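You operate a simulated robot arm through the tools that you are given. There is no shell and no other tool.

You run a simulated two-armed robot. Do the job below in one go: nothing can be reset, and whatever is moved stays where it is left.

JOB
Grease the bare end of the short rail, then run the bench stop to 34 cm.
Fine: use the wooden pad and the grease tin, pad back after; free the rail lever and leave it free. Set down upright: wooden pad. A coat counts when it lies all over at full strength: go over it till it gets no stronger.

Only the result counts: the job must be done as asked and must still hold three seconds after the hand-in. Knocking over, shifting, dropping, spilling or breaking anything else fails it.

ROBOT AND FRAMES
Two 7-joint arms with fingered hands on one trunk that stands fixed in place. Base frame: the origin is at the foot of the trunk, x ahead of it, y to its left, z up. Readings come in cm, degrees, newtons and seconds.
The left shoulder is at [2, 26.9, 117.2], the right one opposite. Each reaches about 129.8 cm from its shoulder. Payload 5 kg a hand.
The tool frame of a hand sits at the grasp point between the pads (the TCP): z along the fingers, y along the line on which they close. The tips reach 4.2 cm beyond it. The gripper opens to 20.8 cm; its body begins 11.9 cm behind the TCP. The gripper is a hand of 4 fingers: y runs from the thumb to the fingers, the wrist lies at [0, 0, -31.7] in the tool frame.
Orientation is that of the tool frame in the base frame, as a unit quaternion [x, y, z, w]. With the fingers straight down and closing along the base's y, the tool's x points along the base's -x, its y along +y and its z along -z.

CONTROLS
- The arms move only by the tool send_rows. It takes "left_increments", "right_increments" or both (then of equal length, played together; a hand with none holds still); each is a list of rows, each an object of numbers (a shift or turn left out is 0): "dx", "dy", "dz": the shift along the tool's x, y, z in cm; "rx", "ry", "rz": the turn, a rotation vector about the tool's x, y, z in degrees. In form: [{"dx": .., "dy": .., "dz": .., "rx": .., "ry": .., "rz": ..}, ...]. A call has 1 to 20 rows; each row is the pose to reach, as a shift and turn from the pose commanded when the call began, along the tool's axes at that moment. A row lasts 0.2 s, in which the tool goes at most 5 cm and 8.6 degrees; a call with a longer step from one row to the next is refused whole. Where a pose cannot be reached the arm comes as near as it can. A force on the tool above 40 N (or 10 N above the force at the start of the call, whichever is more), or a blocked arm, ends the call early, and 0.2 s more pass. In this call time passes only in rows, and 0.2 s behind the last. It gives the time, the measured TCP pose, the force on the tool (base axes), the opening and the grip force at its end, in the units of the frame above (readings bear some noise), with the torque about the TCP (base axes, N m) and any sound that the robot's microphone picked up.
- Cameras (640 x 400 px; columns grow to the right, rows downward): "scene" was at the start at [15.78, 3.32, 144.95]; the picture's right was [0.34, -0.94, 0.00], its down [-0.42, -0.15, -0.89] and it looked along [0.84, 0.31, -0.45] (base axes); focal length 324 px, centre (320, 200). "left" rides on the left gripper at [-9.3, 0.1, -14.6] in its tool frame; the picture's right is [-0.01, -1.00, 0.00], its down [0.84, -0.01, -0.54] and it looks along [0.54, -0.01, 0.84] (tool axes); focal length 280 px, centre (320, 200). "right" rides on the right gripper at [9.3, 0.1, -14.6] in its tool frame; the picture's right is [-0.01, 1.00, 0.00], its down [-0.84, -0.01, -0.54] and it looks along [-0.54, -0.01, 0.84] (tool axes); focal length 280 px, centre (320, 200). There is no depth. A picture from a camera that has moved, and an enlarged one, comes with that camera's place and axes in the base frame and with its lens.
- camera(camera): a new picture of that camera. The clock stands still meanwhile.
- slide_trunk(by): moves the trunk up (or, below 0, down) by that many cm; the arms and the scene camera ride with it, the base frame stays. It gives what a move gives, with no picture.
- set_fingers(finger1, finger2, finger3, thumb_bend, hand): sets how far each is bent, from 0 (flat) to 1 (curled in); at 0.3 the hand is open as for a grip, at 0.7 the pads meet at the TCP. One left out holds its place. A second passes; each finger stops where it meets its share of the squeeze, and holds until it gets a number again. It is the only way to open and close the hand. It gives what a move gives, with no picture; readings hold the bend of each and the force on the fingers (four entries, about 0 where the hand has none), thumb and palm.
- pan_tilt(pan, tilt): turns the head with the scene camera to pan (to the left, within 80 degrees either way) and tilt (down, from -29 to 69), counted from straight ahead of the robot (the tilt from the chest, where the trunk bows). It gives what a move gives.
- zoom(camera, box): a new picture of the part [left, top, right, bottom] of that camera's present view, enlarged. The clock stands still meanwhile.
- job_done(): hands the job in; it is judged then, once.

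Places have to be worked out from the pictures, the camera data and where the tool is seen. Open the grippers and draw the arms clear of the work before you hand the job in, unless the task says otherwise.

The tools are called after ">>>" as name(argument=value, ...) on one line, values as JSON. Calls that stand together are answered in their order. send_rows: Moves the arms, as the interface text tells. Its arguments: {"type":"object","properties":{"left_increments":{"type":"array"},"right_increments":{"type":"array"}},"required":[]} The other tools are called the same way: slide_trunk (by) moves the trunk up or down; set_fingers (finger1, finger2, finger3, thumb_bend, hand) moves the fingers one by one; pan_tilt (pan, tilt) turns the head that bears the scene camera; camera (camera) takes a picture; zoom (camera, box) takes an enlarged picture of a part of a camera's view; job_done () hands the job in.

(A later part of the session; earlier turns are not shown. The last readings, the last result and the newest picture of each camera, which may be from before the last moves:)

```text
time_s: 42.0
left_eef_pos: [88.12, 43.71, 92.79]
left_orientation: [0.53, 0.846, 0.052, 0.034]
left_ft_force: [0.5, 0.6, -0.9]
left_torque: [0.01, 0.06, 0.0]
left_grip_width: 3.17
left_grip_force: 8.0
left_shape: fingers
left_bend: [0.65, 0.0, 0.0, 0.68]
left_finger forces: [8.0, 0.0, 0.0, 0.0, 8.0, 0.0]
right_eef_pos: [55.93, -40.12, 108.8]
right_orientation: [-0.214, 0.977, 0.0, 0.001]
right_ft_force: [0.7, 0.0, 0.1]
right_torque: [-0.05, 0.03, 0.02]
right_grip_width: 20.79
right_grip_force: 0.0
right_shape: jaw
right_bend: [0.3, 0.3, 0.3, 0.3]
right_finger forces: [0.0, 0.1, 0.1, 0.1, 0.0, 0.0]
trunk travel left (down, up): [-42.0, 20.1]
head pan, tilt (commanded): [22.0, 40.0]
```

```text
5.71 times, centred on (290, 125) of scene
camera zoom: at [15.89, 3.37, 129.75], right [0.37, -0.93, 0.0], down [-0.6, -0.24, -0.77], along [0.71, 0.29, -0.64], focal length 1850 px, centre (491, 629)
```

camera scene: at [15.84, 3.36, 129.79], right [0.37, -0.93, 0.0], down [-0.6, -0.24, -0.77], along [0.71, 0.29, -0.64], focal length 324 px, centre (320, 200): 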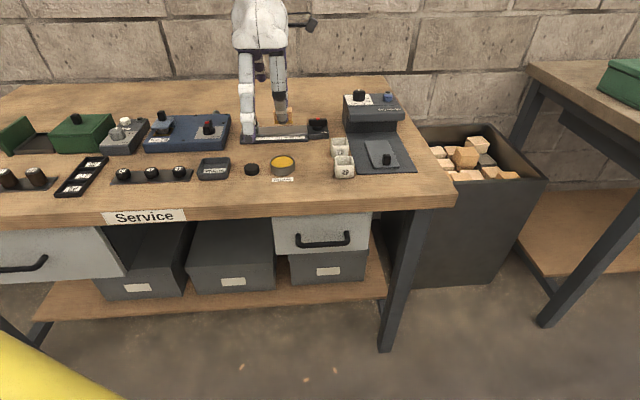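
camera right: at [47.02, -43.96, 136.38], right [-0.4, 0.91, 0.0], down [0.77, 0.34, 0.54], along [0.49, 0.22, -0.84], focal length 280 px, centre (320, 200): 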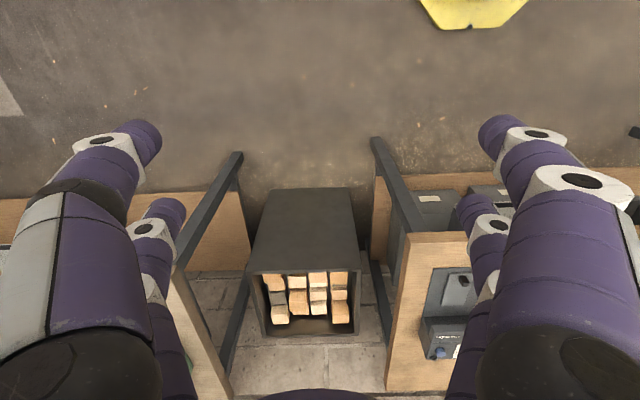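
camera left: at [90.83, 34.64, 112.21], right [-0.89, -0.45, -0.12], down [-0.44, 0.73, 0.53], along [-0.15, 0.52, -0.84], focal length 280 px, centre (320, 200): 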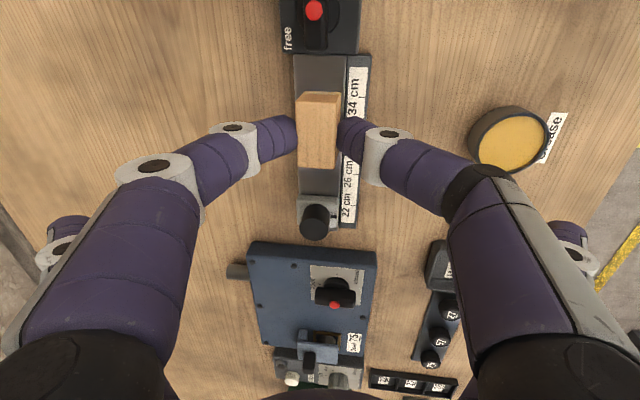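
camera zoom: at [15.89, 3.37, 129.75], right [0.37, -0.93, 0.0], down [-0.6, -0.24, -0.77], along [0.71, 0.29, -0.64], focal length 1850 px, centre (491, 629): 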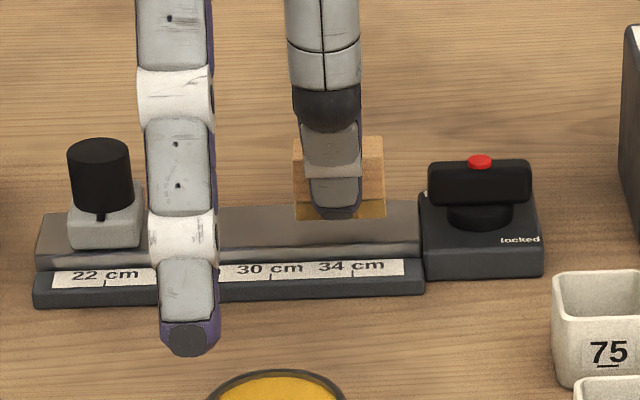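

The pad sits over the front lane with its front edge along the rail's front edge. I feel down to contact.

>>> send_rows(left_increments=[{"dy": -0.07, "dz": 0.6}, {"dy": -0.11, "dz": 0.85}, {"dy": -0.13, "dz": 1.05}])

```text
time_s: 42.9
left_eef_pos: [88.05, 43.75, 91.74]
left_orientation: [0.531, 0.845, 0.052, 0.033]
left_ft_force: [-0.2, -0.1, -0.4]
left_torque: [-0.02, 0.0, 0.02]
left_grip_width: 3.18
left_grip_force: 7.9
left_shape: fingers
left_bend: [0.65, 0.0, 0.0, 0.68]
left_finger forces: [8.0, 0.1, 0.0, 0.1, 8.0, 0.1]
right_eef_pos: [55.89, -40.31, 108.72]
right_orientation: [-0.213, 0.977, 0.0, 0.0]
right_ft_force: [-0.5, -0.6, -0.3]
right_torque: [-0.02, 0.0, 0.02]
right_grip_width: 20.81
right_grip_force: 0.0
right_shape: jaw
right_bend: [0.3, 0.3, 0.3, 0.3]
right_finger forces: [0.0, 0.0, 0.0, 0.0, 0.0, 0.0]
trunk travel left (down, up): [-42.0, 20.1]
head pan, tilt (commanded): [22.0, 40.0]
```

Not yet touching at 91.74. I continue downward in finer steps.

>>> send_rows(left_increments=[{"dy": -0.012, "dz": 0.1}, {"dy": -0.025, "dz": 0.2}, {"dy": -0.037, "dz": 0.3}])

>>> zoom(camera="scene", box=[240, 90, 340, 160])

```text
time_s: 43.6
left_eef_pos: [87.98, 43.49, 91.37]
left_orientation: [0.53, 0.846, 0.053, 0.034]
left_ft_force: [-0.4, 0.2, -0.2]
left_torque: [-0.01, -0.01, 0.01]
left_grip_width: 3.17
left_grip_force: 8.3
left_shape: fingers
left_bend: [0.65, 0.0, 0.0, 0.68]
left_finger forces: [8.0, 0.1, 0.0, 0.1, 8.0, 0.0]
right_eef_pos: [55.87, -40.34, 108.81]
right_orientation: [-0.214, 0.977, 0.0, 0.0]
right_ft_force: [-0.7, 0.0, 0.1]
right_torque: [0.03, 0.02, 0.01]
right_grip_width: 20.81
right_grip_force: 0.0
right_shape: jaw
right_bend: [0.3, 0.3, 0.3, 0.3]
right_finger forces: [0.1, 0.0, 0.0, 0.1, 0.0, 0.0]
trunk travel left (down, up): [-42.0, 20.1]
head pan, tilt (commanded): [22.0, 40.0]
```

```text
5.71 times, centred on (290, 125) of scene
camera zoom: at [15.87, 3.35, 129.76], right [0.37, -0.93, 0.0], down [-0.6, -0.24, -0.77], along [0.71, 0.29, -0.64], focal length 1850 px, centre (491, 629)
```

zoom: 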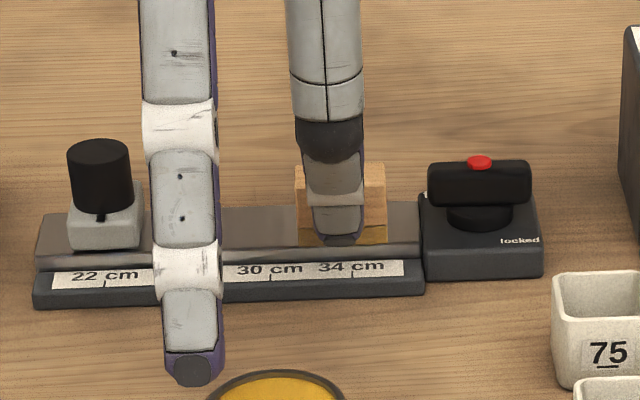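

The pad is almost on the rail. I keep feeling down in 0.1 cm steps.

>>> send_rows(left_increments=[{"dy": -0.012, "dz": 0.1}, {"dy": -0.025, "dz": 0.2}])

```text
time_s: 44.2
left_eef_pos: [88.03, 43.59, 91.35]
left_orientation: [0.53, 0.846, 0.053, 0.035]
left_ft_force: [-0.6, 0.1, 5.5]
left_torque: [-0.14, -0.09, -0.02]
left_grip_width: 3.17
left_grip_force: 9.7
left_shape: fingers
left_bend: [0.65, 0.0, 0.0, 0.68]
left_finger forces: [9.4, 0.0, 0.0, 0.0, 10.0, 0.0]
right_eef_pos: [55.77, -40.28, 108.86]
right_orientation: [-0.214, 0.977, 0.0, 0.0]
right_ft_force: [-0.2, 0.1, 0.3]
right_torque: [0.02, 0.03, 0.0]
right_grip_width: 20.75
right_grip_force: 0.0
right_shape: jaw
right_bend: [0.3, 0.3, 0.3, 0.3]
right_finger forces: [0.0, 0.1, 0.0, 0.0, 0.0, 0.0]
trunk travel left (down, up): [-42.0, 20.1]
head pan, tilt (commanded): [22.0, 40.0]
```

Contact at 5.5 N with the rail's top at about z 85.45. Now I stroke: first to the lever end, then along the lane toward the stop, leaving a small gap at both ends.

>>> send_rows(left_increments=[{"dx": -0.5}, {"dx": -1.0}, {"dx": -1.4}, {"dx": -1.65}, {"dx": -1.0}, {"dx": 0.0}, {"dx": 1.0}, {"dx": 2.0}, {"dx": 3.0}, {"dx": 4.0}, {"dx": 5.0}, {"dx": 6.0}, {"dx": 6.7}, {"dx": 7.2}])

>>> zoom(camera="scene", box=[240, 90, 340, 160])

>>> zoom(camera="left", box=[200, 0, 420, 260])

```text
time_s: 47.2
left_eef_pos: [84.84, 50.06, 91.33]
left_orientation: [0.53, 0.846, 0.052, 0.034]
left_ft_force: [-0.4, -2.6, 9.3]
left_torque: [-0.35, -0.19, 0.0]
left_grip_width: 3.13
left_grip_force: 10.8
left_shape: fingers
left_bend: [0.65, 0.0, 0.0, 0.68]
left_finger forces: [9.9, 0.1, 0.1, 0.0, 10.5, 0.0]
right_eef_pos: [55.67, -40.21, 108.84]
right_orientation: [-0.214, 0.977, 0.0, 0.0]
right_ft_force: [0.2, -0.3, 0.3]
right_torque: [-0.02, 0.03, 0.0]
right_grip_width: 20.77
right_grip_force: 0.0
right_shape: jaw
right_bend: [0.3, 0.3, 0.3, 0.3]
right_finger forces: [0.0, 0.1, 0.0, 0.1, 0.1, 0.0]
trunk travel left (down, up): [-42.0, 20.1]
head pan, tilt (commanded): [22.0, 40.0]
```

```text
5.71 times, centred on (290, 125) of scene
camera zoom: at [15.83, 3.33, 129.78], right [0.37, -0.93, 0.0], down [-0.6, -0.24, -0.77], along [0.71, 0.29, -0.64], focal length 1850 px, centre (491, 629)
```

zoom: 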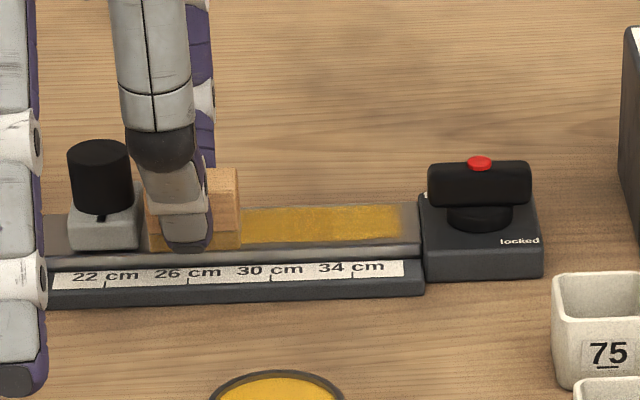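

```text
1.54 times, centred on (310, 130) of left
camera zoom: at [87.44, 41.07, 105.79], right [-0.89, -0.44, -0.12], down [-0.44, 0.72, 0.53], along [-0.15, 0.53, -0.84], focal length 431 px, centre (335, 308)
```

zoom: 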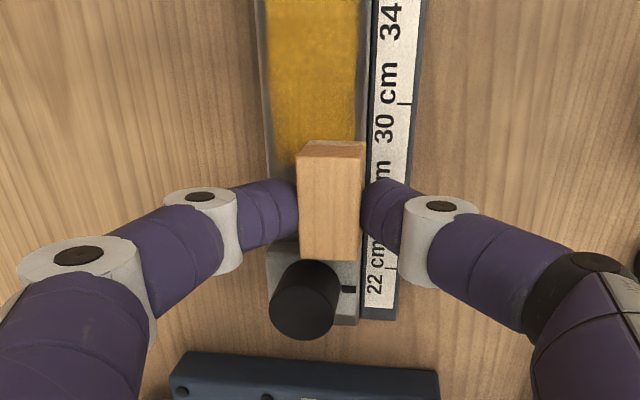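

A yellow coat shows across the rail after one pass; at the lever end about 1 cm is still missing. I shift to the middle lane and stroke back to the lever end, pausing there.

>>> send_rows(left_increments=[{"dx": 0.15, "dy": 0.5, "dz": 0.062}, {"dx": 0.2, "dy": 0.99, "dz": 0.124}, {"dx": -0.8, "dy": 0.99, "dz": 0.124}, {"dx": -1.8, "dy": 0.99, "dz": 0.124}, {"dx": -2.8, "dy": 0.99, "dz": 0.124}, {"dx": -3.8, "dy": 0.99, "dz": 0.124}, {"dx": -4.8, "dy": 0.99, "dz": 0.124}, {"dx": -5.8, "dy": 0.99, "dz": 0.124}, {"dx": -6.8, "dy": 0.99, "dz": 0.124}, {"dx": -7.8, "dy": 0.99, "dz": 0.124}, {"dx": -8.5, "dy": 0.99, "dz": 0.124}, {"dx": -8.9, "dy": 0.99, "dz": 0.124}, {"dx": -9.0, "dy": 0.99, "dz": 0.124}, {"dx": -9.0, "dy": 0.99, "dz": 0.124}])

>>> zoom(camera="scene", box=[240, 90, 340, 160])

>>> zoom(camera="left", box=[200, 0, 420, 260])

```text
time_s: 50.2
left_eef_pos: [89.75, 42.36, 91.27]
left_orientation: [0.531, 0.845, 0.053, 0.034]
left_ft_force: [-0.6, 2.6, 5.1]
left_torque: [-0.07, -0.08, 0.05]
left_grip_width: 3.13
left_grip_force: 9.2
left_shape: fingers
left_bend: [0.65, 0.0, 0.0, 0.68]
left_finger forces: [9.7, 0.1, 0.1, 0.0, 9.3, 0.1]
right_eef_pos: [55.82, -40.28, 108.8]
right_orientation: [-0.214, 0.977, 0.0, 0.0]
right_ft_force: [0.6, -1.0, -0.2]
right_torque: [0.03, 0.0, -0.01]
right_grip_width: 20.79
right_grip_force: 0.1
right_shape: jaw
right_bend: [0.3, 0.3, 0.3, 0.3]
right_finger forces: [0.1, 0.0, 0.0, 0.0, 0.1, 0.0]
trunk travel left (down, up): [-42.0, 20.1]
head pan, tilt (commanded): [22.0, 40.0]
```

```text
5.71 times, centred on (290, 125) of scene
camera zoom: at [15.85, 3.33, 129.77], right [0.37, -0.93, 0.0], down [-0.6, -0.24, -0.77], along [0.71, 0.29, -0.64], focal length 1850 px, centre (491, 629)
```

zoom: 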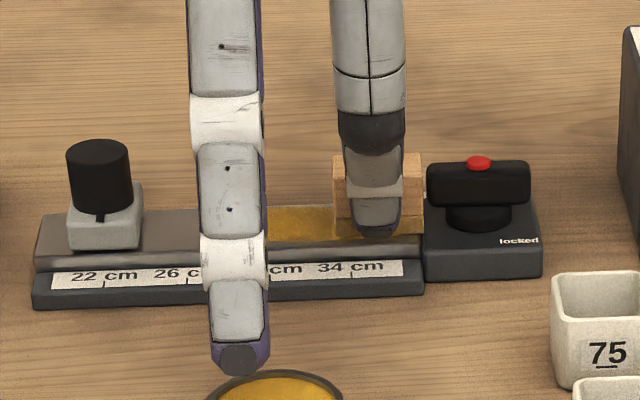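

```text
1.54 times, centred on (310, 130) of left
camera zoom: at [92.31, 33.29, 105.81], right [-0.89, -0.44, -0.12], down [-0.44, 0.73, 0.53], along [-0.15, 0.53, -0.84], focal length 431 px, centre (335, 308)
```

zoom: 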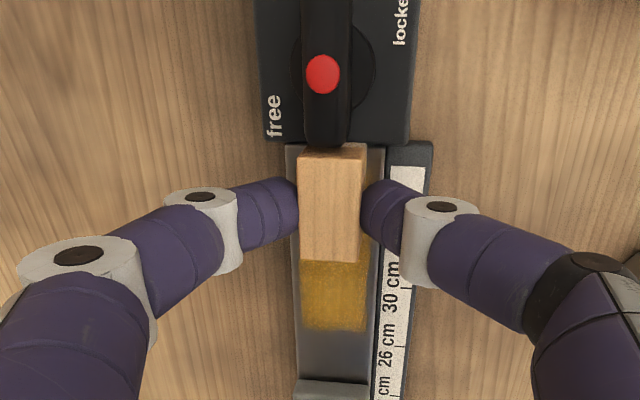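

The coat only appears on the lever half of the rail (from about 28 cm to the lever), so that is the bare end. I go over it with a back-lane stroke and a front-lane stroke.

>>> send_rows(left_increments=[{"dx": 0.1, "dy": 0.5, "dz": 0.062}, {"dx": 0.1, "dy": 0.99, "dz": 0.124}, {"dx": 1.2, "dy": 0.99, "dz": 0.124}, {"dx": 2.4, "dy": 0.99, "dz": 0.124}, {"dx": 3.6, "dy": 0.99, "dz": 0.124}, {"dx": 4.8, "dy": 0.99, "dz": 0.124}, {"dx": 6.0, "dy": 0.99, "dz": 0.124}, {"dx": 7.2, "dy": 0.99, "dz": 0.124}, {"dx": 7.8, "dy": 0.99, "dz": 0.124}, {"dx": 7.8, "dy": 0.0, "dz": 0.0}, {"dx": 7.8, "dy": -0.99, "dz": -0.124}, {"dx": 6.6, "dy": -0.99, "dz": -0.124}, {"dx": 5.4, "dy": -0.99, "dz": -0.124}, {"dx": 4.2, "dy": -0.99, "dz": -0.124}, {"dx": 3.0, "dy": -0.99, "dz": -0.124}, {"dx": 1.8, "dy": -0.99, "dz": -0.124}, {"dx": 0.8, "dy": -0.99, "dz": -0.124}, {"dx": 0.1, "dy": -0.99, "dz": -0.124}, {"dx": 0.0, "dy": -0.99, "dz": -0.124}])

>>> zoom(camera="scene", box=[240, 90, 340, 160])

>>> zoom(camera="left", box=[200, 0, 420, 260])

```text
time_s: 54.2
left_eef_pos: [88.81, 42.03, 91.25]
left_orientation: [0.531, 0.845, 0.052, 0.034]
left_ft_force: [-1.6, 3.4, 6.3]
left_torque: [-0.07, -0.03, 0.01]
left_grip_width: 3.15
left_grip_force: 9.8
left_shape: fingers
left_bend: [0.65, 0.0, 0.0, 0.68]
left_finger forces: [9.1, 0.0, 0.0, 0.0, 9.5, 0.0]
right_eef_pos: [55.89, -40.32, 108.95]
right_orientation: [-0.215, 0.977, 0.0, 0.0]
right_ft_force: [-0.3, -0.8, -0.1]
right_torque: [0.0, 0.01, -0.01]
right_grip_width: 20.8
right_grip_force: 0.0
right_shape: jaw
right_bend: [0.3, 0.3, 0.3, 0.3]
right_finger forces: [0.1, 0.0, 0.1, 0.0, 0.0, 0.0]
trunk travel left (down, up): [-42.0, 20.1]
head pan, tilt (commanded): [22.0, 40.0]
```

```text
5.71 times, centred on (290, 125) of scene
camera zoom: at [15.84, 3.36, 129.77], right [0.37, -0.93, 0.0], down [-0.6, -0.24, -0.77], along [0.71, 0.29, -0.64], focal length 1850 px, centre (491, 629)
```

zoom: 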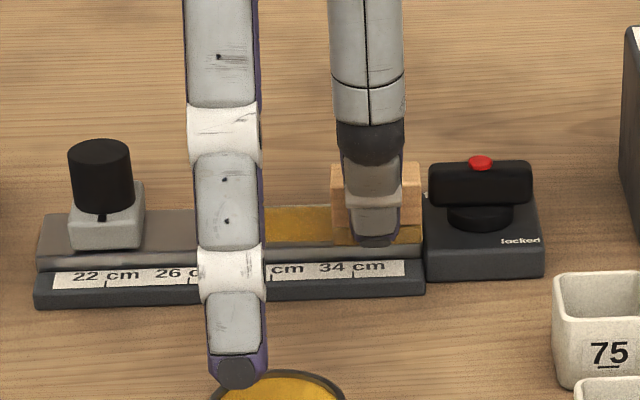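

```text
1.54 times, centred on (310, 130) of left
camera zoom: at [91.37, 33.01, 105.78], right [-0.89, -0.45, -0.12], down [-0.44, 0.72, 0.53], along [-0.15, 0.53, -0.84], focal length 431 px, centre (335, 308)
```

zoom: 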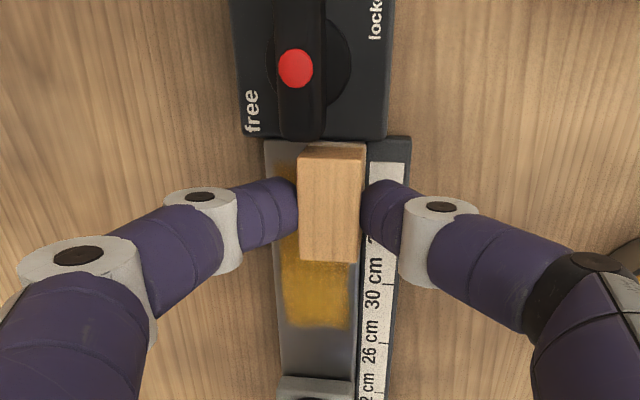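

I lift the pad off and move it back toward the tin, so that I can see the whole coat.

>>> send_rows(left_increments=[{"dx": 0.3, "dy": 0.12, "dz": -0.99}, {"dx": 0.6, "dy": 0.43, "dz": -3.46}, {"dx": 1.0, "dy": 0.74, "dz": -5.94}, {"dx": 1.6, "dy": -3.2, "dz": -6.4}, {"dx": 2.2, "dy": -7.2, "dz": -6.9}, {"dx": 2.8, "dy": -11.2, "dz": -7.4}, {"dx": 3.3, "dy": -14.4, "dz": -7.8}])

>>> zoom(camera="scene", box=[240, 90, 340, 160])

>>> camera(camera="left")

```text
time_s: 55.9
left_eef_pos: [73.62, 38.33, 97.22]
left_orientation: [0.531, 0.845, 0.052, 0.035]
left_ft_force: [-0.9, -0.2, -0.1]
left_torque: [0.05, -0.06, 0.02]
left_grip_width: 3.16
left_grip_force: 7.9
left_shape: fingers
left_bend: [0.65, 0.0, 0.0, 0.68]
left_finger forces: [8.3, 0.1, 0.1, 0.0, 8.2, 0.0]
right_eef_pos: [55.8, -40.26, 108.9]
right_orientation: [-0.213, 0.977, 0.0, 0.001]
right_ft_force: [-0.7, -0.4, -0.5]
right_torque: [0.02, -0.07, 0.0]
right_grip_width: 20.81
right_grip_force: 0.1
right_shape: jaw
right_bend: [0.3, 0.3, 0.3, 0.3]
right_finger forces: [0.0, 0.1, 0.1, 0.1, 0.0, 0.1]
trunk travel left (down, up): [-42.0, 20.1]
head pan, tilt (commanded): [22.0, 40.0]
```

```text
5.71 times, centred on (290, 125) of scene
camera zoom: at [15.83, 3.36, 129.78], right [0.37, -0.93, 0.0], down [-0.6, -0.24, -0.77], along [0.71, 0.29, -0.64], focal length 1850 px, centre (491, 629)
```

zoom: 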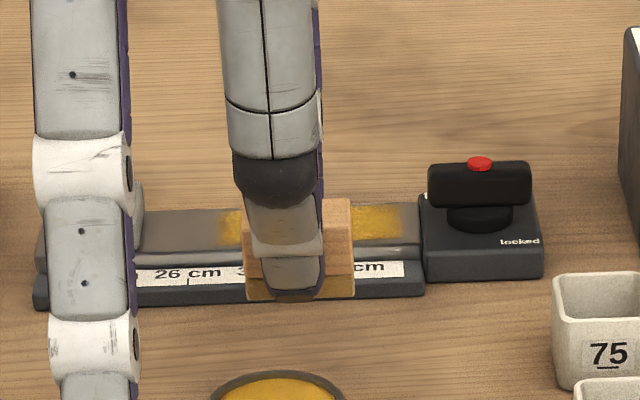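

```text
taken
camera left: at [76.13, 29.26, 111.77], right [-0.89, -0.44, -0.12], down [-0.44, 0.73, 0.53], along [-0.15, 0.52, -0.84], focal length 280 px, centre (320, 200)
```

left: 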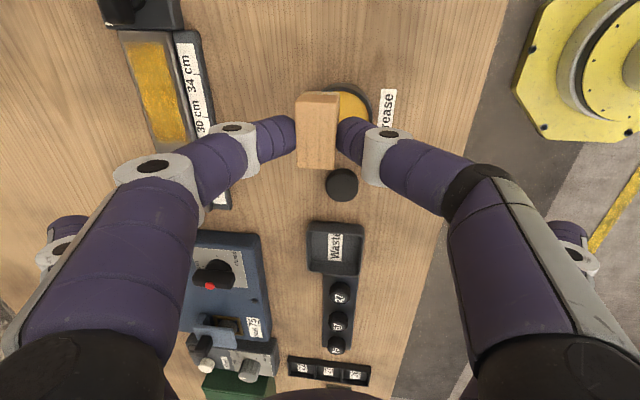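

>>> zoom(camera="left", box=[90, 10, 230, 160])

>>> zoom(camera="scene", box=[260, 110, 320, 150])

```text
2.67 times, centred on (160, 85) of left
camera zoom: at [76.13, 29.26, 111.77], right [-0.89, -0.44, -0.12], down [-0.44, 0.73, 0.53], along [-0.15, 0.52, -0.84], focal length 748 px, centre (747, 507)
```

zoom: 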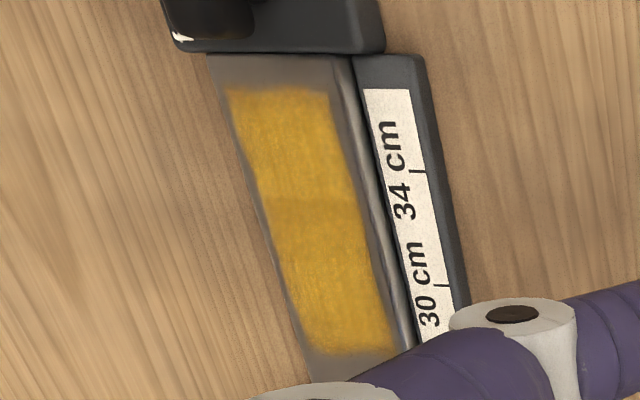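

```text
10.00 times, centred on (290, 130) of scene
camera zoom: at [15.83, 3.36, 129.78], right [0.37, -0.93, 0.0], down [-0.6, -0.24, -0.77], along [0.71, 0.29, -0.64], focal length 3237 px, centre (620, 900)
```

zoom: 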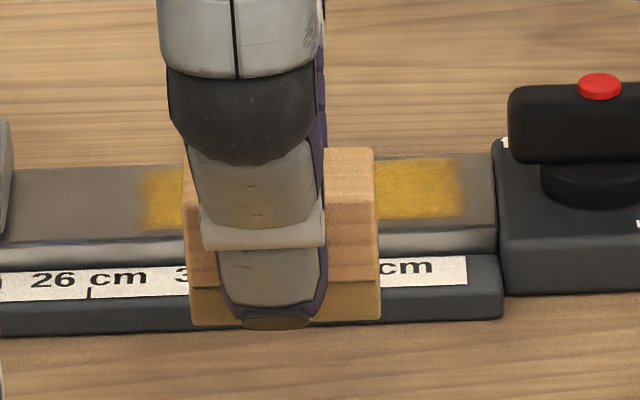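

The coat covers a patch from about 28 to 36 cm. To bring it to full strength I dip again: I move over the tin centre and lower to just above the rim.

>>> send_rows(left_increments=[{"dx": 1.37, "dy": -1.07, "dz": -0.13}, {"dx": 1.37, "dy": -1.3, "dz": 1.7}, {"dx": 1.37, "dy": -1.5, "dz": 3.5}, {"dx": 1.37, "dy": -1.64, "dz": 4.4}])

>>> zoom(camera="left", box=[220, 60, 420, 260])

>>> zoom(camera="scene", box=[250, 130, 330, 190])

```text
time_s: 56.9
left_eef_pos: [72.08, 39.1, 92.47]
left_orientation: [0.53, 0.846, 0.053, 0.035]
left_ft_force: [0.1, 0.2, 0.2]
left_torque: [-0.03, 0.0, -0.01]
left_grip_width: 3.17
left_grip_force: 7.8
left_shape: fingers
left_bend: [0.65, 0.0, 0.0, 0.68]
left_finger forces: [8.1, 0.0, 0.1, 0.0, 8.1, 0.0]
right_eef_pos: [55.83, -40.24, 108.83]
right_orientation: [-0.214, 0.977, -0.001, 0.0]
right_ft_force: [0.5, -0.1, -0.4]
right_torque: [-0.02, 0.0, 0.01]
right_grip_width: 20.78
right_grip_force: 0.0
right_shape: jaw
right_bend: [0.3, 0.3, 0.3, 0.3]
right_finger forces: [0.1, 0.0, 0.0, 0.0, 0.0, 0.0]
trunk travel left (down, up): [-42.0, 20.1]
head pan, tilt (commanded): [22.0, 40.0]
```

```text
2.00 times, centred on (320, 160) of left
camera zoom: at [74.63, 30.06, 107.13], right [-0.89, -0.44, -0.12], down [-0.44, 0.73, 0.53], along [-0.15, 0.53, -0.84], focal length 561 px, centre (320, 280)
```

zoom: 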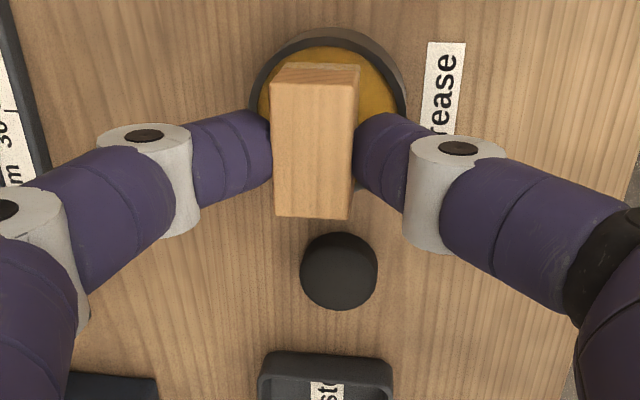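

```text
6.67 times, centred on (290, 160) of scene
camera zoom: at [15.86, 3.36, 129.76], right [0.37, -0.93, 0.0], down [-0.6, -0.24, -0.77], along [0.71, 0.29, -0.64], focal length 2158 px, centre (520, 467)
```

zoom: 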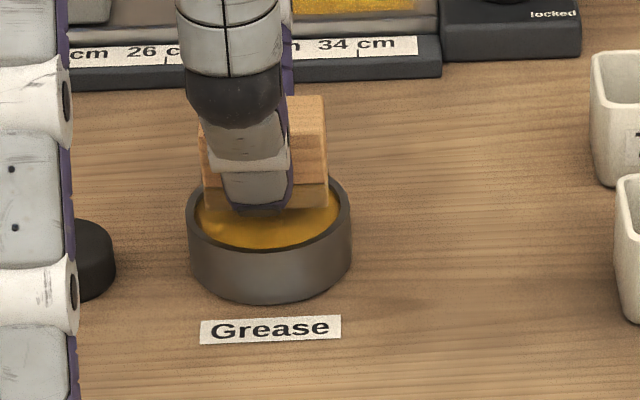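

It is aligned as it was when it last sat in the tin. I lower it onto the grease and press lightly.

>>> send_rows(left_increments=[{"dx": -0.1, "dy": -0.12, "dz": 0.2}, {"dx": -0.1, "dy": -0.16, "dz": 0.45}, {"dx": -0.1, "dy": -0.18, "dz": 0.6}, {"dx": -0.1, "dy": -0.19, "dz": 0.68}, {"dx": -0.1, "dy": -0.19, "dz": 0.68}])

```text
time_s: 58.0
left_eef_pos: [72.12, 38.96, 91.83]
left_orientation: [0.53, 0.846, 0.052, 0.034]
left_ft_force: [1.4, 0.4, -0.2]
left_torque: [0.03, 0.03, 0.01]
left_grip_width: 3.16
left_grip_force: 8.1
left_shape: fingers
left_bend: [0.65, 0.0, 0.0, 0.68]
left_finger forces: [8.1, 0.0, 0.1, 0.0, 8.1, 0.1]
right_eef_pos: [55.9, -40.26, 108.78]
right_orientation: [-0.213, 0.977, 0.0, 0.0]
right_ft_force: [0.3, 0.2, -0.1]
right_torque: [-0.02, -0.03, -0.03]
right_grip_width: 20.79
right_grip_force: 0.1
right_shape: jaw
right_bend: [0.3, 0.3, 0.3, 0.3]
right_finger forces: [0.0, 0.1, 0.1, 0.0, 0.1, 0.1]
trunk travel left (down, up): [-42.0, 20.1]
head pan, tilt (commanded): [22.0, 40.0]
```

No contact yet at 91.83; I go on down in small steps.

>>> send_rows(left_increments=[{"dy": -0.01, "dz": 0.1}, {"dy": -0.02, "dz": 0.18}, {"dy": -0.03, "dz": 0.25}, {"dy": -0.03, "dz": 0.25}])

>>> zoom(camera="scene", box=[250, 130, 330, 190])

```text
time_s: 59.0
left_eef_pos: [72.02, 38.95, 91.65]
left_orientation: [0.53, 0.846, 0.053, 0.034]
left_ft_force: [-0.1, 0.4, 1.3]
left_torque: [-0.01, -0.04, 0.01]
left_grip_width: 3.19
left_grip_force: 8.8
left_shape: fingers
left_bend: [0.65, 0.0, 0.0, 0.68]
left_finger forces: [8.5, 0.0, 0.0, 0.0, 8.0, 0.0]
right_eef_pos: [55.83, -40.25, 108.95]
right_orientation: [-0.214, 0.977, 0.0, 0.001]
right_ft_force: [-0.7, -0.7, -0.2]
right_torque: [0.06, -0.02, 0.02]
right_grip_width: 20.79
right_grip_force: 0.1
right_shape: jaw
right_bend: [0.3, 0.3, 0.3, 0.3]
right_finger forces: [0.1, 0.0, 0.0, 0.0, 0.0, 0.0]
trunk travel left (down, up): [-42.0, 20.1]
head pan, tilt (commanded): [22.0, 40.0]
```

```text
6.67 times, centred on (290, 160) of scene
camera zoom: at [15.87, 3.35, 129.77], right [0.37, -0.93, 0.0], down [-0.6, -0.24, -0.77], along [0.71, 0.29, -0.64], focal length 2158 px, centre (520, 467)
```

zoom: 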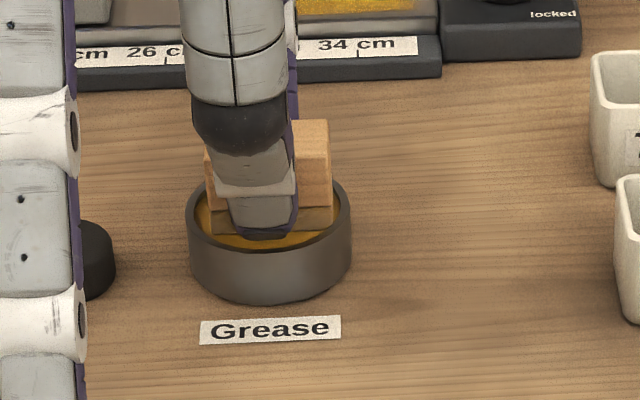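

Light contact now. I press slightly more and hold, then lift and carry the pad to the rail again.

>>> send_rows(left_increments=[{"dy": -0.01, "dz": 0.1}, {"dy": -0.01, "dz": 0.12}, {"dy": -0.01, "dz": 0.12}])

>>> send_rows(left_increments=[{"dy": 0.12, "dz": -0.99}, {"dy": 0.43, "dz": -3.46}, {"dy": 0.74, "dz": -5.94}, {"dx": -0.8, "dy": 4.8, "dz": -5.44}, {"dx": -1.7, "dy": 9.3, "dz": -4.9}, {"dx": -2.5, "dy": 13.8, "dz": -4.3}, {"dx": -3.3, "dy": 18.0, "dz": -3.8}])

>>> camera(camera="left")

```text
time_s: 59.9
left_eef_pos: [71.89, 38.99, 91.72]
left_orientation: [0.53, 0.846, 0.053, 0.035]
left_ft_force: [0.2, 0.9, 8.5]
left_torque: [-0.2, -0.14, -0.03]
left_grip_width: 3.15
left_grip_force: 9.3
left_shape: fingers
left_bend: [0.65, 0.0, 0.0, 0.68]
left_finger forces: [9.4, 0.1, 0.1, 0.0, 9.3, 0.0]
right_eef_pos: [55.8, -40.22, 108.77]
right_orientation: [-0.214, 0.977, 0.0, 0.0]
right_ft_force: [-0.2, -0.4, 0.7]
right_torque: [0.01, -0.02, -0.01]
right_grip_width: 20.78
right_grip_force: 0.0
right_shape: jaw
right_bend: [0.3, 0.3, 0.3, 0.3]
right_finger forces: [0.0, 0.0, 0.0, 0.0, 0.0, 0.1]
trunk travel left (down, up): [-42.0, 20.1]
head pan, tilt (commanded): [22.0, 40.0]
```

```text
time_s: 61.5
left_eef_pos: [89.09, 43.65, 97.3]
left_orientation: [0.53, 0.846, 0.052, 0.032]
left_ft_force: [1.0, 1.0, -1.4]
left_torque: [-0.05, 0.13, -0.02]
left_grip_width: 3.19
left_grip_force: 7.5
left_shape: fingers
left_bend: [0.65, 0.0, 0.0, 0.68]
left_finger forces: [8.0, 0.0, 0.0, 0.1, 8.0, 0.2]
right_eef_pos: [55.99, -40.2, 108.66]
right_orientation: [-0.214, 0.977, 0.0, -0.001]
right_ft_force: [1.0, 0.9, -1.1]
right_torque: [-0.06, 0.17, 0.04]
right_grip_width: 20.79
right_grip_force: 0.0
right_shape: jaw
right_bend: [0.3, 0.3, 0.3, 0.3]
right_finger forces: [0.0, 0.0, 0.0, 0.0, 0.1, 0.0]
trunk travel left (down, up): [-42.0, 20.1]
head pan, tilt (commanded): [22.0, 40.0]
```

```text
taken
camera left: at [91.7, 34.64, 111.78], right [-0.89, -0.45, -0.12], down [-0.44, 0.72, 0.53], along [-0.15, 0.53, -0.84], focal length 280 px, centre (320, 200)
```

left: 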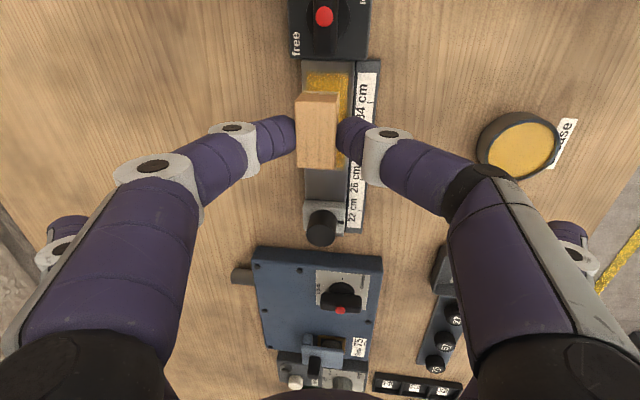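

The pad is over the middle lane again. I lower it and feel for contact.

>>> send_rows(left_increments=[{"dy": -0.25, "dz": 2.0}, {"dy": -0.5, "dz": 4.0}, {"dy": -0.68, "dz": 5.5}, {"dy": -0.73, "dz": 5.9}, {"dy": -0.75, "dz": 6.05}])

```text
time_s: 62.6
left_eef_pos: [89.14, 43.66, 91.48]
left_orientation: [0.53, 0.845, 0.052, 0.033]
left_ft_force: [-0.3, -0.1, -0.3]
left_torque: [-0.02, 0.01, 0.04]
left_grip_width: 3.16
left_grip_force: 7.7
left_shape: fingers
left_bend: [0.65, 0.0, 0.0, 0.68]
left_finger forces: [8.0, 0.0, 0.0, 0.1, 8.0, 0.1]
right_eef_pos: [55.86, -40.2, 108.88]
right_orientation: [-0.213, 0.977, 0.0, 0.0]
right_ft_force: [0.3, 0.0, 1.4]
right_torque: [-0.02, 0.0, -0.01]
right_grip_width: 20.8
right_grip_force: 0.1
right_shape: jaw
right_bend: [0.3, 0.3, 0.3, 0.3]
right_finger forces: [0.0, 0.2, 0.0, 0.1, 0.0, 0.0]
trunk travel left (down, up): [-42.0, 20.1]
head pan, tilt (commanded): [22.0, 40.0]
```

>>> send_rows(left_increments=[{"dy": -0.015, "dz": 0.12}, {"dy": -0.03, "dz": 0.24}, {"dy": -0.04, "dz": 0.32}])

```text
time_s: 63.5
left_eef_pos: [89.15, 43.48, 91.17]
left_orientation: [0.53, 0.846, 0.053, 0.035]
left_ft_force: [0.2, 0.2, 4.5]
left_torque: [-0.11, -0.07, 0.01]
left_grip_width: 3.13
left_grip_force: 8.6
left_shape: fingers
left_bend: [0.65, 0.0, 0.0, 0.68]
left_finger forces: [8.9, 0.0, 0.0, 0.0, 8.7, 0.1]
right_eef_pos: [55.75, -40.31, 108.86]
right_orientation: [-0.214, 0.977, 0.0, 0.0]
right_ft_force: [0.4, -0.3, 0.2]
right_torque: [-0.01, -0.01, -0.01]
right_grip_width: 20.78
right_grip_force: 0.1
right_shape: jaw
right_bend: [0.3, 0.3, 0.3, 0.3]
right_finger forces: [0.0, 0.0, 0.1, 0.0, 0.0, 0.0]
trunk travel left (down, up): [-42.0, 20.1]
head pan, tilt (commanded): [22.0, 40.0]
```

Contact at 4.5 N. I run a full loop: out to the lever end, back lane to the left, front lane back to the right.

>>> send_rows(left_increments=[{"dx": -0.6}, {"dx": -1.1}, {"dx": -1.1, "dy": 0.595, "dz": 0.074}, {"dx": -1.1, "dy": 1.09, "dz": 0.136}, {"dx": 0.1, "dy": 1.09, "dz": 0.136}, {"dx": 1.3, "dy": 1.09, "dz": 0.136}, {"dx": 2.5, "dy": 1.09, "dz": 0.136}, {"dx": 3.7, "dy": 1.09, "dz": 0.136}, {"dx": 4.9, "dy": 1.09, "dz": 0.136}, {"dx": 6.0, "dy": 1.09, "dz": 0.136}, {"dx": 6.0, "dy": 0.1, "dz": 0.012}, {"dx": 6.0, "dy": -0.89, "dz": -0.11}, {"dx": 4.8, "dy": -0.89, "dz": -0.11}, {"dx": 3.6, "dy": -0.89, "dz": -0.11}, {"dx": 2.4, "dy": -0.89, "dz": -0.11}, {"dx": 1.2, "dy": -0.89, "dz": -0.11}, {"dx": 0.0, "dy": -0.89, "dz": -0.11}, {"dx": -1.0, "dy": -0.89, "dz": -0.11}, {"dx": -1.1, "dy": -0.89, "dz": -0.11}, {"dx": -1.1, "dy": 0.0, "dz": 0.0}])

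>>> send_rows(left_increments=[{"dx": 1.2}, {"dx": 2.4}, {"dx": 3.6}, {"dx": 4.8}, {"dx": 6.0}, {"dx": 7.1}, {"dx": 7.1, "dy": 0.6, "dz": 0.07}, {"dx": 7.1, "dy": 1.09, "dz": 0.136}, {"dx": 6.0, "dy": 1.09, "dz": 0.136}, {"dx": 4.8, "dy": 1.09, "dz": 0.136}, {"dx": 3.6, "dy": 1.09, "dz": 0.136}, {"dx": 2.4, "dy": 1.09, "dz": 0.136}, {"dx": 1.2, "dy": 1.09, "dz": 0.136}, {"dx": 0.1, "dy": 1.09, "dz": 0.136}, {"dx": 0.0, "dy": 1.09, "dz": 0.136}, {"dx": 0.0, "dy": 0.0, "dz": 0.0}])

>>> zoom(camera="left", box=[200, 0, 420, 260])

```text
time_s: 67.7
left_eef_pos: [89.62, 42.47, 91.23]
left_orientation: [0.532, 0.845, 0.053, 0.035]
left_ft_force: [0.3, 0.4, 2.1]
left_torque: [-0.08, -0.09, -0.01]
left_grip_width: 3.18
left_grip_force: 8.9
left_shape: fingers
left_bend: [0.65, 0.0, 0.0, 0.68]
left_finger forces: [8.8, 0.0, 0.0, 0.1, 8.6, 0.0]
right_eef_pos: [55.76, -40.3, 108.8]
right_orientation: [-0.214, 0.977, 0.0, 0.0]
right_ft_force: [-0.7, 0.5, 0.5]
right_torque: [0.04, -0.09, 0.0]
right_grip_width: 20.77
right_grip_force: 0.1
right_shape: jaw
right_bend: [0.3, 0.3, 0.3, 0.3]
right_finger forces: [0.0, 0.0, 0.1, 0.0, 0.1, 0.0]
trunk travel left (down, up): [-42.0, 20.1]
head pan, tilt (commanded): [22.0, 40.0]
```

```text
time_s: 71.0
left_eef_pos: [89.6, 42.5, 91.19]
left_orientation: [0.531, 0.845, 0.052, 0.034]
left_ft_force: [-0.8, -0.6, 3.5]
left_torque: [-0.12, 0.04, -0.04]
left_grip_width: 3.19
left_grip_force: 9.5
left_shape: fingers
left_bend: [0.65, 0.0, 0.0, 0.68]
left_finger forces: [8.1, 0.0, 0.0, 0.0, 9.7, 0.0]
right_eef_pos: [55.84, -40.35, 108.82]
right_orientation: [-0.213, 0.977, -0.001, 0.0]
right_ft_force: [0.8, 0.6, -0.6]
right_torque: [0.04, 0.03, -0.01]
right_grip_width: 20.82
right_grip_force: 0.1
right_shape: jaw
right_bend: [0.3, 0.3, 0.3, 0.3]
right_finger forces: [0.0, 0.1, 0.0, 0.0, 0.1, 0.1]
trunk travel left (down, up): [-42.0, 20.1]
head pan, tilt (commanded): [22.0, 40.0]
```

```text
1.54 times, centred on (310, 130) of left
camera zoom: at [92.18, 33.48, 105.69], right [-0.89, -0.44, -0.12], down [-0.44, 0.73, 0.53], along [-0.15, 0.53, -0.84], focal length 431 px, centre (335, 308)
```

zoom: 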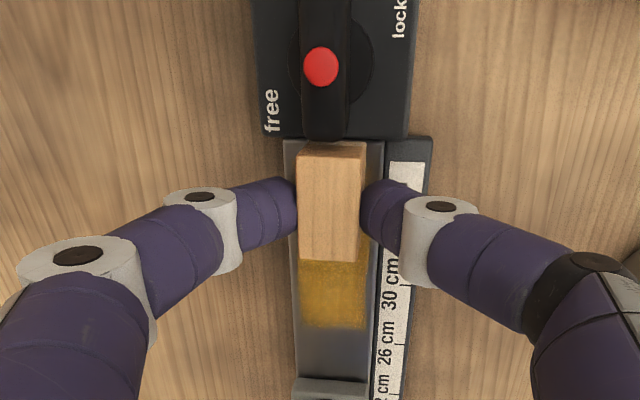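

I lift away to the same viewing pose as before and compare the coat's strength.

>>> send_rows(left_increments=[{"dx": 0.3, "dy": 0.12, "dz": -0.99}, {"dx": 0.6, "dy": 0.43, "dz": -3.46}, {"dx": 1.0, "dy": 0.74, "dz": -5.94}, {"dx": 1.6, "dy": -3.7, "dz": -6.4}, {"dx": 2.2, "dy": -8.1, "dz": -6.9}, {"dx": 2.8, "dy": -12.1, "dz": -7.4}, {"dx": 3.3, "dy": -15.3, "dz": -7.8}])

>>> zoom(camera="left", box=[90, 10, 230, 160])

>>> zoom(camera="scene", box=[260, 110, 320, 150])

```text
time_s: 72.7
left_eef_pos: [73.62, 38.5, 97.08]
left_orientation: [0.53, 0.846, 0.053, 0.034]
left_ft_force: [-0.6, -1.0, 0.6]
left_torque: [0.09, -0.04, -0.01]
left_grip_width: 3.16
left_grip_force: 8.2
left_shape: fingers
left_bend: [0.65, 0.0, 0.0, 0.68]
left_finger forces: [8.2, 0.0, 0.1, 0.0, 8.2, 0.0]
right_eef_pos: [55.84, -40.26, 108.94]
right_orientation: [-0.214, 0.977, 0.001, 0.0]
right_ft_force: [0.4, 0.1, 0.9]
right_torque: [-0.01, -0.07, 0.02]
right_grip_width: 20.79
right_grip_force: 0.1
right_shape: jaw
right_bend: [0.3, 0.3, 0.3, 0.3]
right_finger forces: [0.0, 0.1, 0.0, 0.1, 0.0, 0.0]
trunk travel left (down, up): [-42.0, 20.1]
head pan, tilt (commanded): [22.0, 40.0]
```

```text
2.67 times, centred on (160, 85) of left
camera zoom: at [76.11, 29.48, 111.59], right [-0.89, -0.45, -0.12], down [-0.44, 0.73, 0.53], along [-0.15, 0.53, -0.84], focal length 748 px, centre (747, 507)
```

zoom: 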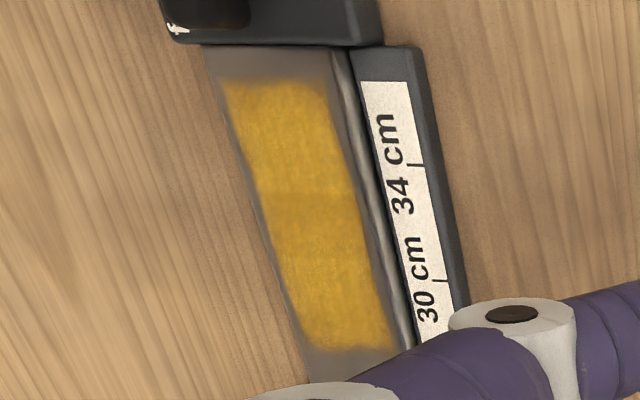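

```text
10.00 times, centred on (290, 130) of scene
camera zoom: at [15.84, 3.36, 129.78], right [0.37, -0.93, 0.0], down [-0.6, -0.24, -0.77], along [0.71, 0.29, -0.64], focal length 3237 px, centre (620, 900)
```

zoom: 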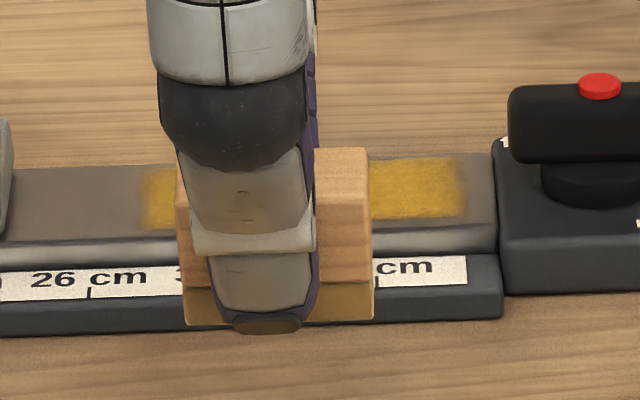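

The tone is much like before, so it may be near its full strength. I enlarge both ends of the patch to judge how even it is.

>>> zoom(camera="left", box=[130, 20, 190, 85])

>>> zoom(camera="left", box=[140, 80, 200, 150])

```text
6.15 times, centred on (160, 52) of left
camera zoom: at [76.11, 29.48, 111.59], right [-0.89, -0.45, -0.12], down [-0.44, 0.73, 0.53], along [-0.15, 0.53, -0.84], focal length 1726 px, centre (1305, 1108)
```

zoom: 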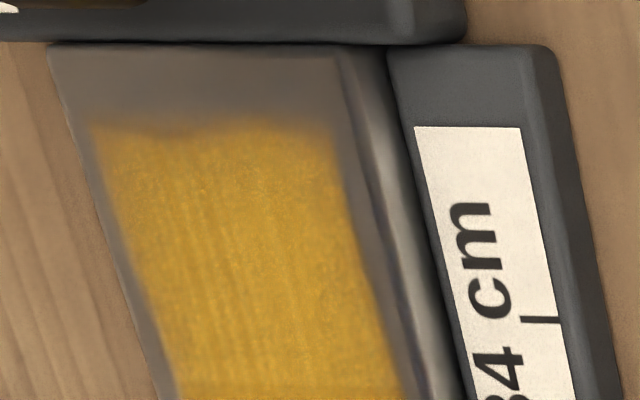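

```text
5.71 times, centred on (170, 115) of left
camera zoom: at [76.11, 29.48, 111.59], right [-0.89, -0.45, -0.12], down [-0.44, 0.73, 0.53], along [-0.15, 0.53, -0.84], focal length 1602 px, centre (1177, 686)
```

zoom: 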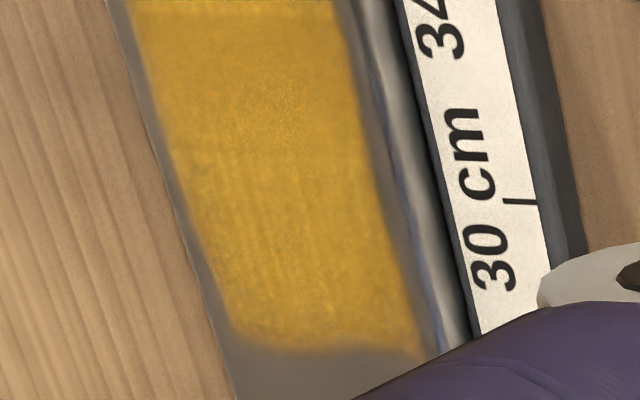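

The patch looks even with soft borders. To be sure it is at full strength I dip once more and go over it with firmer pressure.

>>> send_rows(left_increments=[{"dx": 1.1, "dy": -1.23, "dz": -0.15}, {"dx": 1.1, "dy": -1.45, "dz": 1.7}, {"dx": 1.1, "dy": -1.7, "dz": 3.6}, {"dx": 1.1, "dy": -1.82, "dz": 4.6}])

>>> zoom(camera="scene", box=[250, 130, 330, 190])

>>> zoom(camera="left", box=[220, 60, 420, 260])

```text
time_s: 73.7
left_eef_pos: [71.96, 38.88, 92.03]
left_orientation: [0.53, 0.846, 0.053, 0.035]
left_ft_force: [0.5, 0.0, 0.1]
left_torque: [-0.01, -0.06, 0.01]
left_grip_width: 3.15
left_grip_force: 8.3
left_shape: fingers
left_bend: [0.65, 0.0, 0.0, 0.68]
left_finger forces: [8.2, 0.0, 0.0, 0.1, 8.2, 0.1]
right_eef_pos: [55.87, -40.19, 108.84]
right_orientation: [-0.213, 0.977, 0.0, 0.0]
right_ft_force: [-0.1, 1.3, 0.0]
right_torque: [0.03, -0.06, -0.02]
right_grip_width: 20.77
right_grip_force: 0.1
right_shape: jaw
right_bend: [0.3, 0.3, 0.3, 0.3]
right_finger forces: [0.0, 0.0, 0.0, 0.0, 0.0, 0.0]
trunk travel left (down, up): [-42.0, 20.1]
head pan, tilt (commanded): [22.0, 40.0]
```

```text
6.67 times, centred on (290, 160) of scene
camera zoom: at [15.86, 3.36, 129.76], right [0.37, -0.93, 0.0], down [-0.6, -0.24, -0.77], along [0.71, 0.29, -0.64], focal length 2158 px, centre (520, 467)
```

zoom: 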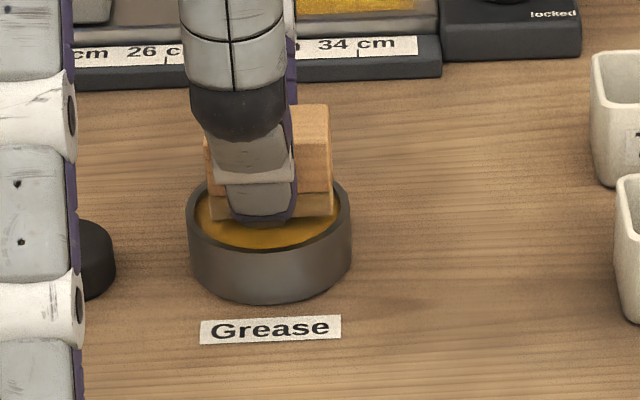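

```text
2.00 times, centred on (320, 160) of left
camera zoom: at [74.61, 29.93, 106.69], right [-0.89, -0.44, -0.12], down [-0.44, 0.73, 0.53], along [-0.15, 0.53, -0.84], focal length 561 px, centre (320, 280)
```

zoom: 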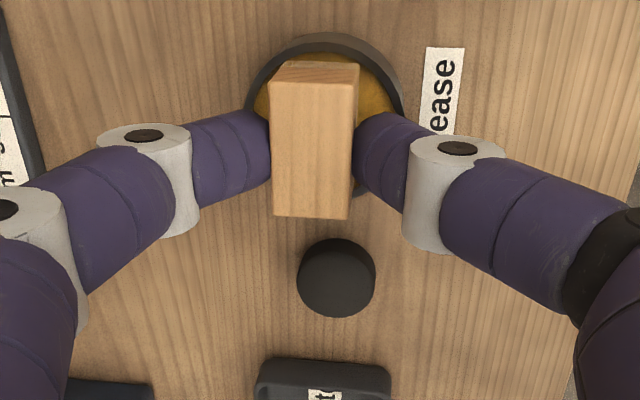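

Aligned again; I press it onto the grease once more, then carry it to the rail.

>>> send_rows(left_increments=[{"dy": -0.02, "dz": 0.2}, {"dy": -0.04, "dz": 0.35}, {"dy": -0.055, "dz": 0.45}, {"dy": -0.055, "dz": 0.45}])

>>> send_rows(left_increments=[{"dy": 0.12, "dz": -0.99}, {"dy": 0.43, "dz": -3.46}, {"dy": 0.74, "dz": -5.94}, {"dx": -0.8, "dy": 4.8, "dz": -5.44}, {"dx": -1.7, "dy": 9.3, "dz": -4.9}, {"dx": -2.5, "dy": 13.8, "dz": -4.3}, {"dx": -3.3, "dy": 18.0, "dz": -3.8}])

>>> send_rows(left_increments=[{"dy": -0.25, "dz": 2.0}, {"dy": -0.5, "dz": 4.0}, {"dy": -0.68, "dz": 5.5}, {"dy": -0.74, "dz": 6.0}])

```text
time_s: 74.7
left_eef_pos: [72.14, 38.91, 91.72]
left_orientation: [0.53, 0.846, 0.052, 0.034]
left_ft_force: [0.2, 0.0, -0.1]
left_torque: [0.03, 0.02, 0.03]
left_grip_width: 3.18
left_grip_force: 7.9
left_shape: fingers
left_bend: [0.65, 0.0, 0.0, 0.68]
left_finger forces: [8.2, 0.0, 0.0, 0.0, 8.2, 0.0]
right_eef_pos: [55.78, -40.18, 108.83]
right_orientation: [-0.214, 0.977, 0.0, 0.0]
right_ft_force: [0.0, -0.6, -0.6]
right_torque: [-0.02, -0.03, 0.0]
right_grip_width: 20.81
right_grip_force: 0.0
right_shape: jaw
right_bend: [0.3, 0.3, 0.3, 0.3]
right_finger forces: [0.1, 0.1, 0.0, 0.1, 0.0, 0.0]
trunk travel left (down, up): [-42.0, 20.1]
head pan, tilt (commanded): [22.0, 40.0]
```

```text
time_s: 76.2
left_eef_pos: [89.26, 43.7, 97.29]
left_orientation: [0.531, 0.845, 0.051, 0.032]
left_ft_force: [1.5, -0.5, -2.5]
left_torque: [-0.04, 0.14, 0.0]
left_grip_width: 3.16
left_grip_force: 8.2
left_shape: fingers
left_bend: [0.65, 0.0, 0.0, 0.68]
left_finger forces: [8.2, 0.1, 0.0, 0.0, 8.2, 0.0]
right_eef_pos: [55.96, -40.35, 108.8]
right_orientation: [-0.214, 0.977, 0.001, -0.001]
right_ft_force: [0.4, 1.0, -0.9]
right_torque: [-0.02, 0.1, 0.0]
right_grip_width: 20.79
right_grip_force: 0.1
right_shape: jaw
right_bend: [0.3, 0.3, 0.3, 0.3]
right_finger forces: [0.0, 0.0, 0.0, 0.1, 0.0, 0.0]
trunk travel left (down, up): [-42.0, 20.1]
head pan, tilt (commanded): [22.0, 40.0]
```

```text
time_s: 77.2
left_eef_pos: [89.17, 43.49, 91.53]
left_orientation: [0.531, 0.845, 0.052, 0.033]
left_ft_force: [0.1, -0.5, -1.7]
left_torque: [0.01, -0.01, 0.0]
left_grip_width: 3.16
left_grip_force: 7.9
left_shape: fingers
left_bend: [0.65, 0.0, 0.0, 0.68]
left_finger forces: [8.1, 0.0, 0.0, 0.0, 8.2, 0.0]
right_eef_pos: [55.89, -40.23, 108.9]
right_orientation: [-0.214, 0.977, 0.0, -0.001]
right_ft_force: [0.8, 0.2, -0.5]
right_torque: [0.02, -0.01, -0.02]
right_grip_width: 20.78
right_grip_force: 0.0
right_shape: jaw
right_bend: [0.3, 0.3, 0.3, 0.3]
right_finger forces: [0.1, 0.1, 0.0, 0.0, 0.0, 0.0]
trunk travel left (down, up): [-42.0, 20.1]
head pan, tilt (commanded): [22.0, 40.0]
```

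The third dip stopped just short of contact, so the pad carries what the second dip gave it. I still feel down to the rail and stroke with firmer pressure to see whether the tone changes.

>>> send_rows(left_increments=[{"dy": -0.02, "dz": 0.16}, {"dy": -0.035, "dz": 0.28}, {"dy": -0.047, "dz": 0.38}, {"dy": -0.055, "dz": 0.45}])

```text
time_s: 78.2
left_eef_pos: [89.01, 43.58, 91.27]
left_orientation: [0.531, 0.845, 0.052, 0.034]
left_ft_force: [0.1, 0.5, -0.5]
left_torque: [-0.01, 0.02, -0.03]
left_grip_width: 3.16
left_grip_force: 8.3
left_shape: fingers
left_bend: [0.65, 0.0, 0.0, 0.68]
left_finger forces: [8.0, 0.1, 0.0, 0.0, 8.0, 0.0]
right_eef_pos: [55.74, -40.09, 108.91]
right_orientation: [-0.214, 0.977, 0.0, 0.0]
right_ft_force: [-0.3, -0.2, 0.0]
right_torque: [0.02, -0.03, -0.01]
right_grip_width: 20.8
right_grip_force: 0.1
right_shape: jaw
right_bend: [0.3, 0.3, 0.3, 0.3]
right_finger forces: [0.0, 0.1, 0.1, 0.1, 0.0, 0.1]
trunk travel left (down, up): [-42.0, 20.1]
head pan, tilt (commanded): [22.0, 40.0]
```

>>> send_rows(left_increments=[{"dy": -0.015, "dz": 0.12}, {"dy": -0.03, "dz": 0.22}, {"dy": -0.035, "dz": 0.3}])

```text
time_s: 79.0
left_eef_pos: [89.14, 43.67, 91.02]
left_orientation: [0.53, 0.846, 0.053, 0.035]
left_ft_force: [0.9, 0.2, 9.8]
left_torque: [-0.2, -0.17, 0.01]
left_grip_width: 3.13
left_grip_force: 10.2
left_shape: fingers
left_bend: [0.65, 0.0, 0.0, 0.69]
left_finger forces: [10.4, 0.1, 0.0, 0.0, 9.6, 0.1]
right_eef_pos: [55.8, -40.07, 108.87]
right_orientation: [-0.214, 0.977, 0.0, 0.0]
right_ft_force: [0.7, 0.0, 0.8]
right_torque: [0.0, -0.01, -0.02]
right_grip_width: 20.8
right_grip_force: 0.0
right_shape: jaw
right_bend: [0.3, 0.3, 0.3, 0.3]
right_finger forces: [0.0, 0.0, 0.0, 0.1, 0.0, 0.0]
trunk travel left (down, up): [-42.0, 20.1]
head pan, tilt (commanded): [22.0, 40.0]
```

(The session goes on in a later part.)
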